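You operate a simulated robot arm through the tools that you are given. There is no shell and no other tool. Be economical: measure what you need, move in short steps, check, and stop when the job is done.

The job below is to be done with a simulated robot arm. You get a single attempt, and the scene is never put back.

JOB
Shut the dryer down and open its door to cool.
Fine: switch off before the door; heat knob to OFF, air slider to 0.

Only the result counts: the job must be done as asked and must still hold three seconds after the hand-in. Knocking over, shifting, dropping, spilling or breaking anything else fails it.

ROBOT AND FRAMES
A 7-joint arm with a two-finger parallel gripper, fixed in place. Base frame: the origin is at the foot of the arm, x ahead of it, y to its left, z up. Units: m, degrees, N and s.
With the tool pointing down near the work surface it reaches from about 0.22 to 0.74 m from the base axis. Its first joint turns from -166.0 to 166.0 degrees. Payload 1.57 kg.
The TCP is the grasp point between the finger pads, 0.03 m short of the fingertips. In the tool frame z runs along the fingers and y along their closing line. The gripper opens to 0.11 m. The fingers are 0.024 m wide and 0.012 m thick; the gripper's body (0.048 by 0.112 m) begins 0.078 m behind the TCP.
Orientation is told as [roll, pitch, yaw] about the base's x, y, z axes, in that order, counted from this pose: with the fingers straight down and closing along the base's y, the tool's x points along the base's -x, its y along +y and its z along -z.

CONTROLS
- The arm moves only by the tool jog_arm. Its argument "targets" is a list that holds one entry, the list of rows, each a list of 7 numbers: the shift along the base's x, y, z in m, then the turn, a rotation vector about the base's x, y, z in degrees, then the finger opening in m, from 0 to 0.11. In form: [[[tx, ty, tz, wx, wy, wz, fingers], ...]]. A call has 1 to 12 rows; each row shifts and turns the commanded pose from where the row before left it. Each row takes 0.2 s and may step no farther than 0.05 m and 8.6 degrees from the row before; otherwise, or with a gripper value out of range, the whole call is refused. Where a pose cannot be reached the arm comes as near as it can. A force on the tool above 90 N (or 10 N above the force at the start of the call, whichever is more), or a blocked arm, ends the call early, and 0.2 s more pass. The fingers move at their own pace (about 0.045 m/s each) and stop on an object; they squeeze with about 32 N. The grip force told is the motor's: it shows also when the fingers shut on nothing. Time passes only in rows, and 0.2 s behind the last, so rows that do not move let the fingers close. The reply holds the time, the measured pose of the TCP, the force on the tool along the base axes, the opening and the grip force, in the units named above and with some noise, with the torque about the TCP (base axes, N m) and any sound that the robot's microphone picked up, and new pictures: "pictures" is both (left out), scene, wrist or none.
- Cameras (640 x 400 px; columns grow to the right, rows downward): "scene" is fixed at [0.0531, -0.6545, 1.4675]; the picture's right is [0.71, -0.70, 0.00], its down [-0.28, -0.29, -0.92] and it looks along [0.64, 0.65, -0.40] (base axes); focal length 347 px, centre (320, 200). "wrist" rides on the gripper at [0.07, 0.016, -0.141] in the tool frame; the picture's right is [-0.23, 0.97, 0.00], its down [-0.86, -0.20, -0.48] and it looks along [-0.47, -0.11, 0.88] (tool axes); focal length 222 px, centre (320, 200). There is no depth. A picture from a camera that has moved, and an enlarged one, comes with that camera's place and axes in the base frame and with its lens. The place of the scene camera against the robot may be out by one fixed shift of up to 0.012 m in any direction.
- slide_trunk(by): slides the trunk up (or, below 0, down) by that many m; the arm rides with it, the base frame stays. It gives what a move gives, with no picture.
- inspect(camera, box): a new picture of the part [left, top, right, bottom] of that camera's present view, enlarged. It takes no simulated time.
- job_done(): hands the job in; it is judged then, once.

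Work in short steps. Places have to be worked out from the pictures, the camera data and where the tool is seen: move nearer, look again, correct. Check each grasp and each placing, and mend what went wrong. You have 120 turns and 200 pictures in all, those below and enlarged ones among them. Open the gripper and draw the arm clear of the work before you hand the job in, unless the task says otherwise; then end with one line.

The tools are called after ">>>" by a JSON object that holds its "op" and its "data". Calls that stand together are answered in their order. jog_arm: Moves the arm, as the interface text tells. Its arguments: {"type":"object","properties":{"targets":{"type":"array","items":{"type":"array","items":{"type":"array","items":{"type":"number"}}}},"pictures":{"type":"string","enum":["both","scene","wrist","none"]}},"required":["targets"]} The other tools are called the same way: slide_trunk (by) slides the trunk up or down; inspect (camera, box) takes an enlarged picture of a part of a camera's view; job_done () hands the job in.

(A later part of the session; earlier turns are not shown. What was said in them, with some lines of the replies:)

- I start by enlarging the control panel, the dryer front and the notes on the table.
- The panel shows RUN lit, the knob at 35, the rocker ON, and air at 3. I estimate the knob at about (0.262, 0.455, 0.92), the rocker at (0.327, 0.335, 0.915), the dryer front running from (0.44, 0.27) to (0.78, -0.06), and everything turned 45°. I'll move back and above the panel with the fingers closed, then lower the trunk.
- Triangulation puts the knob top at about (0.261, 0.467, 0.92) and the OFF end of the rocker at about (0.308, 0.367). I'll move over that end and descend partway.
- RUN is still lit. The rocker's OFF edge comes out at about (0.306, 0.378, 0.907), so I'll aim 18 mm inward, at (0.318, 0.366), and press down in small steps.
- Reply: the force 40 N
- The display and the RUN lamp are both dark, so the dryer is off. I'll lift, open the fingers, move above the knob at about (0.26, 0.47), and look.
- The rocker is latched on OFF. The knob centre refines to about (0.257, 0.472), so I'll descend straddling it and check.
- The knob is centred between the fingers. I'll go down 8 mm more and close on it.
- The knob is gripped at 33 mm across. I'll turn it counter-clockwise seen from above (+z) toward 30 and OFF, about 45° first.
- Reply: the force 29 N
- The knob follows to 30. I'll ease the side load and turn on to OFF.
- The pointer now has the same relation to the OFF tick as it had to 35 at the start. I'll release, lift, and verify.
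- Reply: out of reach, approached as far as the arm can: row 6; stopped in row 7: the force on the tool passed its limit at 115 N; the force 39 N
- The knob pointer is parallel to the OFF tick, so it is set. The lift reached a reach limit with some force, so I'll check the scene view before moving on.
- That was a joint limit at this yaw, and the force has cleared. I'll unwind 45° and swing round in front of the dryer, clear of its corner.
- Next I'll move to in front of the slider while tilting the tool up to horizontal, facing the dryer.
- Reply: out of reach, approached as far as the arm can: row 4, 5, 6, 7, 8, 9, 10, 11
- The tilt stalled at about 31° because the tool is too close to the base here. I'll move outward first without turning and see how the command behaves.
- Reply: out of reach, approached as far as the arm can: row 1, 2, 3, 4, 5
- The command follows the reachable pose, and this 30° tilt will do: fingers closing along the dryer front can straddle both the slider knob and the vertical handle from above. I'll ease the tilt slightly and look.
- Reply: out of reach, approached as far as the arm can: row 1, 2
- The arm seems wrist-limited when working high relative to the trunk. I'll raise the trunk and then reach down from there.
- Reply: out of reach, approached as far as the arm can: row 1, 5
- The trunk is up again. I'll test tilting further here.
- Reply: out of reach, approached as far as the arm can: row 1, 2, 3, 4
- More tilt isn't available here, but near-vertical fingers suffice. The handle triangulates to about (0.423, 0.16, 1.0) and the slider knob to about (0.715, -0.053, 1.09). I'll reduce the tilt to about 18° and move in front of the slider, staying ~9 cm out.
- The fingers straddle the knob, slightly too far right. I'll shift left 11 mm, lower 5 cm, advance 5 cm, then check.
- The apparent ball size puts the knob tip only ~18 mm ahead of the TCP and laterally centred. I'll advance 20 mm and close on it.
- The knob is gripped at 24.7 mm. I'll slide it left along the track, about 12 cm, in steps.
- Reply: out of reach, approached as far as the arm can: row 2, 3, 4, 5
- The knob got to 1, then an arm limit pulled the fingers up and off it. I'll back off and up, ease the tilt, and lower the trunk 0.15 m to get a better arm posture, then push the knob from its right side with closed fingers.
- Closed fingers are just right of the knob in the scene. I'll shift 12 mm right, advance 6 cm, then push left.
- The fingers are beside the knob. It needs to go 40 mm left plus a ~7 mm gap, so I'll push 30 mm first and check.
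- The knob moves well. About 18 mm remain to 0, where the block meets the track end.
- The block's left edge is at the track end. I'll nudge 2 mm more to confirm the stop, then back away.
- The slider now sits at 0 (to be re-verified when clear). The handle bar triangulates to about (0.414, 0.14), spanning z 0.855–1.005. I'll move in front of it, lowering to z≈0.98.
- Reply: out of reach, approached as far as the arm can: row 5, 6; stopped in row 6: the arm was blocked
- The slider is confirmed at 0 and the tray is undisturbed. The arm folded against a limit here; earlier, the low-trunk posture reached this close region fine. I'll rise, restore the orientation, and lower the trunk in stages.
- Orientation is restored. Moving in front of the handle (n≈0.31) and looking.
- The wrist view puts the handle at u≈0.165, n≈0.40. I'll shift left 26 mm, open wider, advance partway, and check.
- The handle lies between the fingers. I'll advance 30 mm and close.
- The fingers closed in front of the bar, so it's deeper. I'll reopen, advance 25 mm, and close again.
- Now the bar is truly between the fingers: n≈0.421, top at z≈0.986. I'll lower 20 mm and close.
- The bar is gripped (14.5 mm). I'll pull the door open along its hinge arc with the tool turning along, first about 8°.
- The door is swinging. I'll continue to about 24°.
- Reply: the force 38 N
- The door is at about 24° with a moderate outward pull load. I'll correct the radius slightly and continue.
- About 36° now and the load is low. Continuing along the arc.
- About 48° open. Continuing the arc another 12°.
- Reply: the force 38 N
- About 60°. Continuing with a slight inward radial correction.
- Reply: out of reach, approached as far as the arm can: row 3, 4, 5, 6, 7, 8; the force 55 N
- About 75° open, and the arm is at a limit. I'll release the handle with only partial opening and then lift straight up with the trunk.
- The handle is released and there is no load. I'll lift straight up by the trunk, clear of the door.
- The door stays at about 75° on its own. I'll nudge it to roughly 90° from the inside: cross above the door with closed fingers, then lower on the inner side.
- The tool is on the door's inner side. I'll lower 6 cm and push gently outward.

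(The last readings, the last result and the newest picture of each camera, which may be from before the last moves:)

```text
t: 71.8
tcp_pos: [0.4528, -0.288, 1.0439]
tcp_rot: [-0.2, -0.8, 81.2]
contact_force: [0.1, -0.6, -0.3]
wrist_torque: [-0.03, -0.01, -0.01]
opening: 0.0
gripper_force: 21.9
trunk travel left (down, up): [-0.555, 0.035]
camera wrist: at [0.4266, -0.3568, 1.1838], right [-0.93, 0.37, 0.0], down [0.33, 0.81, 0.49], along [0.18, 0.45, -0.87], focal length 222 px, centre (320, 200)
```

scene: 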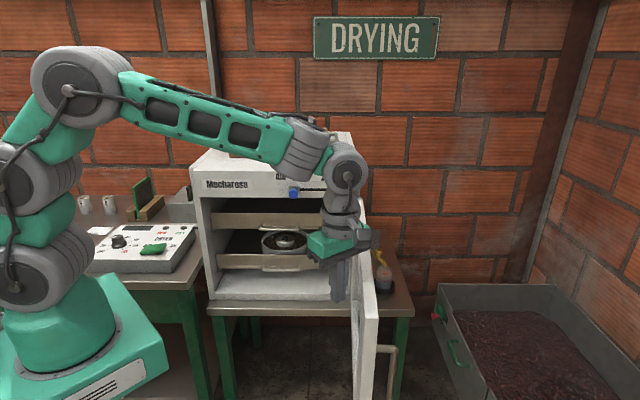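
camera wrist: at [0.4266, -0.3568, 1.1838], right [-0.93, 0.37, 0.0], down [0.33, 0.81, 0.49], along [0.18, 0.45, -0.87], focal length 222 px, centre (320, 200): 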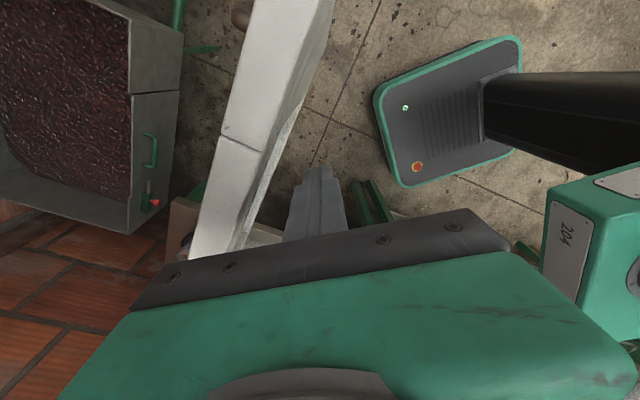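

The door is now about 90° open with no resistance. I'll withdraw from the door, rise, open the gripper, and make a final check.

>>> {"op": "jog_arm", "data": {"targets": [[[-0.015, 0.025, 0, 0, 0, 0, 0], [-0.01, 0.015, 0.04, 0, 0, 0, 0], [0, 0, 0.05, 0, 0, 0, 0], [0, 0, 0.05, 0, 0, 0, 0.06], [-0.03, 0, 0.04, 0, 0, 0, 0.06], [-0.03, 0, 0, 0, 0, 0, 0.06], [0, 0, 0, 0, 0, 0, 0.06], [0, 0, 0, 0, 0, 0, 0.06]]], "pictures": "scene"}}

>>> {"op": "inspect", "data": {"camera": "scene", "box": [50, 170, 210, 280]}}

>>> {"op": "inspect", "data": {"camera": "scene", "box": [200, 120, 440, 320]}}

```text
t: 73.7
tcp_pos: [0.3696, -0.2474, 1.2223]
tcp_rot: [-0.3, -0.7, 81.1]
contact_force: [0.2, -0.3, -0.1]
wrist_torque: [-0.03, 0.01, -0.01]
opening: 0.0601
gripper_force: 0.2
trunk travel left (down, up): [-0.555, 0.035]
```

scene: 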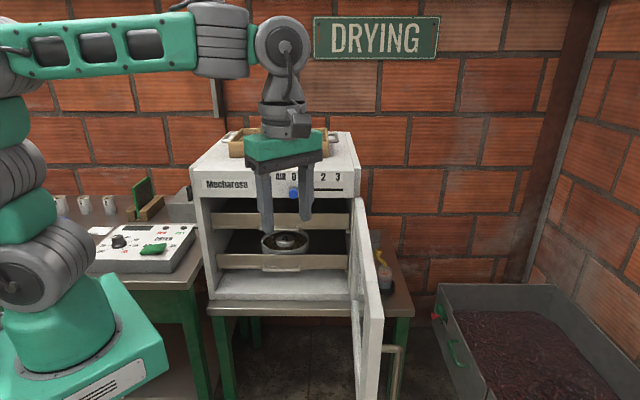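

```text
3.64 times, centred on (130, 225) of scene
camera zoom: at [0.0531, -0.6545, 1.4675], right [0.71, -0.7, 0.0], down [-0.28, -0.29, -0.92], along [0.64, 0.65, -0.4], focal length 1261 px, centre (1011, 109)
```

zoom: 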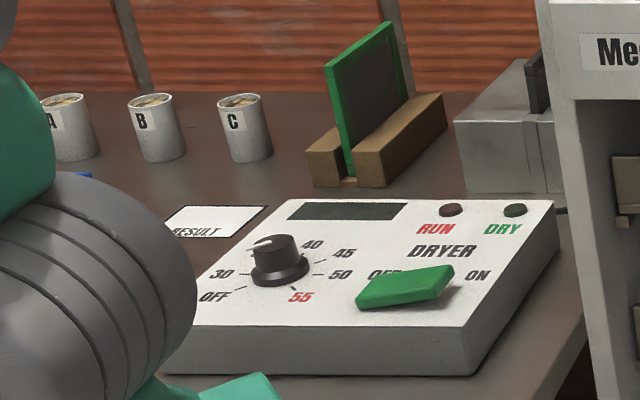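

```text
2.00 times, centred on (320, 220) of scene
camera zoom: at [0.0531, -0.6545, 1.4675], right [0.71, -0.7, 0.0], down [-0.28, -0.29, -0.92], along [0.64, 0.65, -0.4], focal length 693 px, centre (320, 160)
```

zoom: 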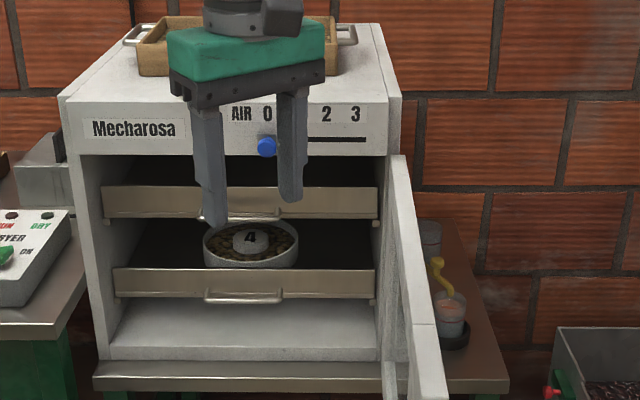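

The rocker is off with its lamps dark, the knob pointer is parallel to the OFF tick, the air slider is at 0, the door stands open, and the arm is clear. Handing in.

>>> {"op": "job_done", "data": {}}

```text
The job is handed in.
```

The dryer is switched off, with the heat knob at OFF and the air slider at 0. The door was opened last and stands about 90° open, and nothing else appears disturbed in the final pictures.
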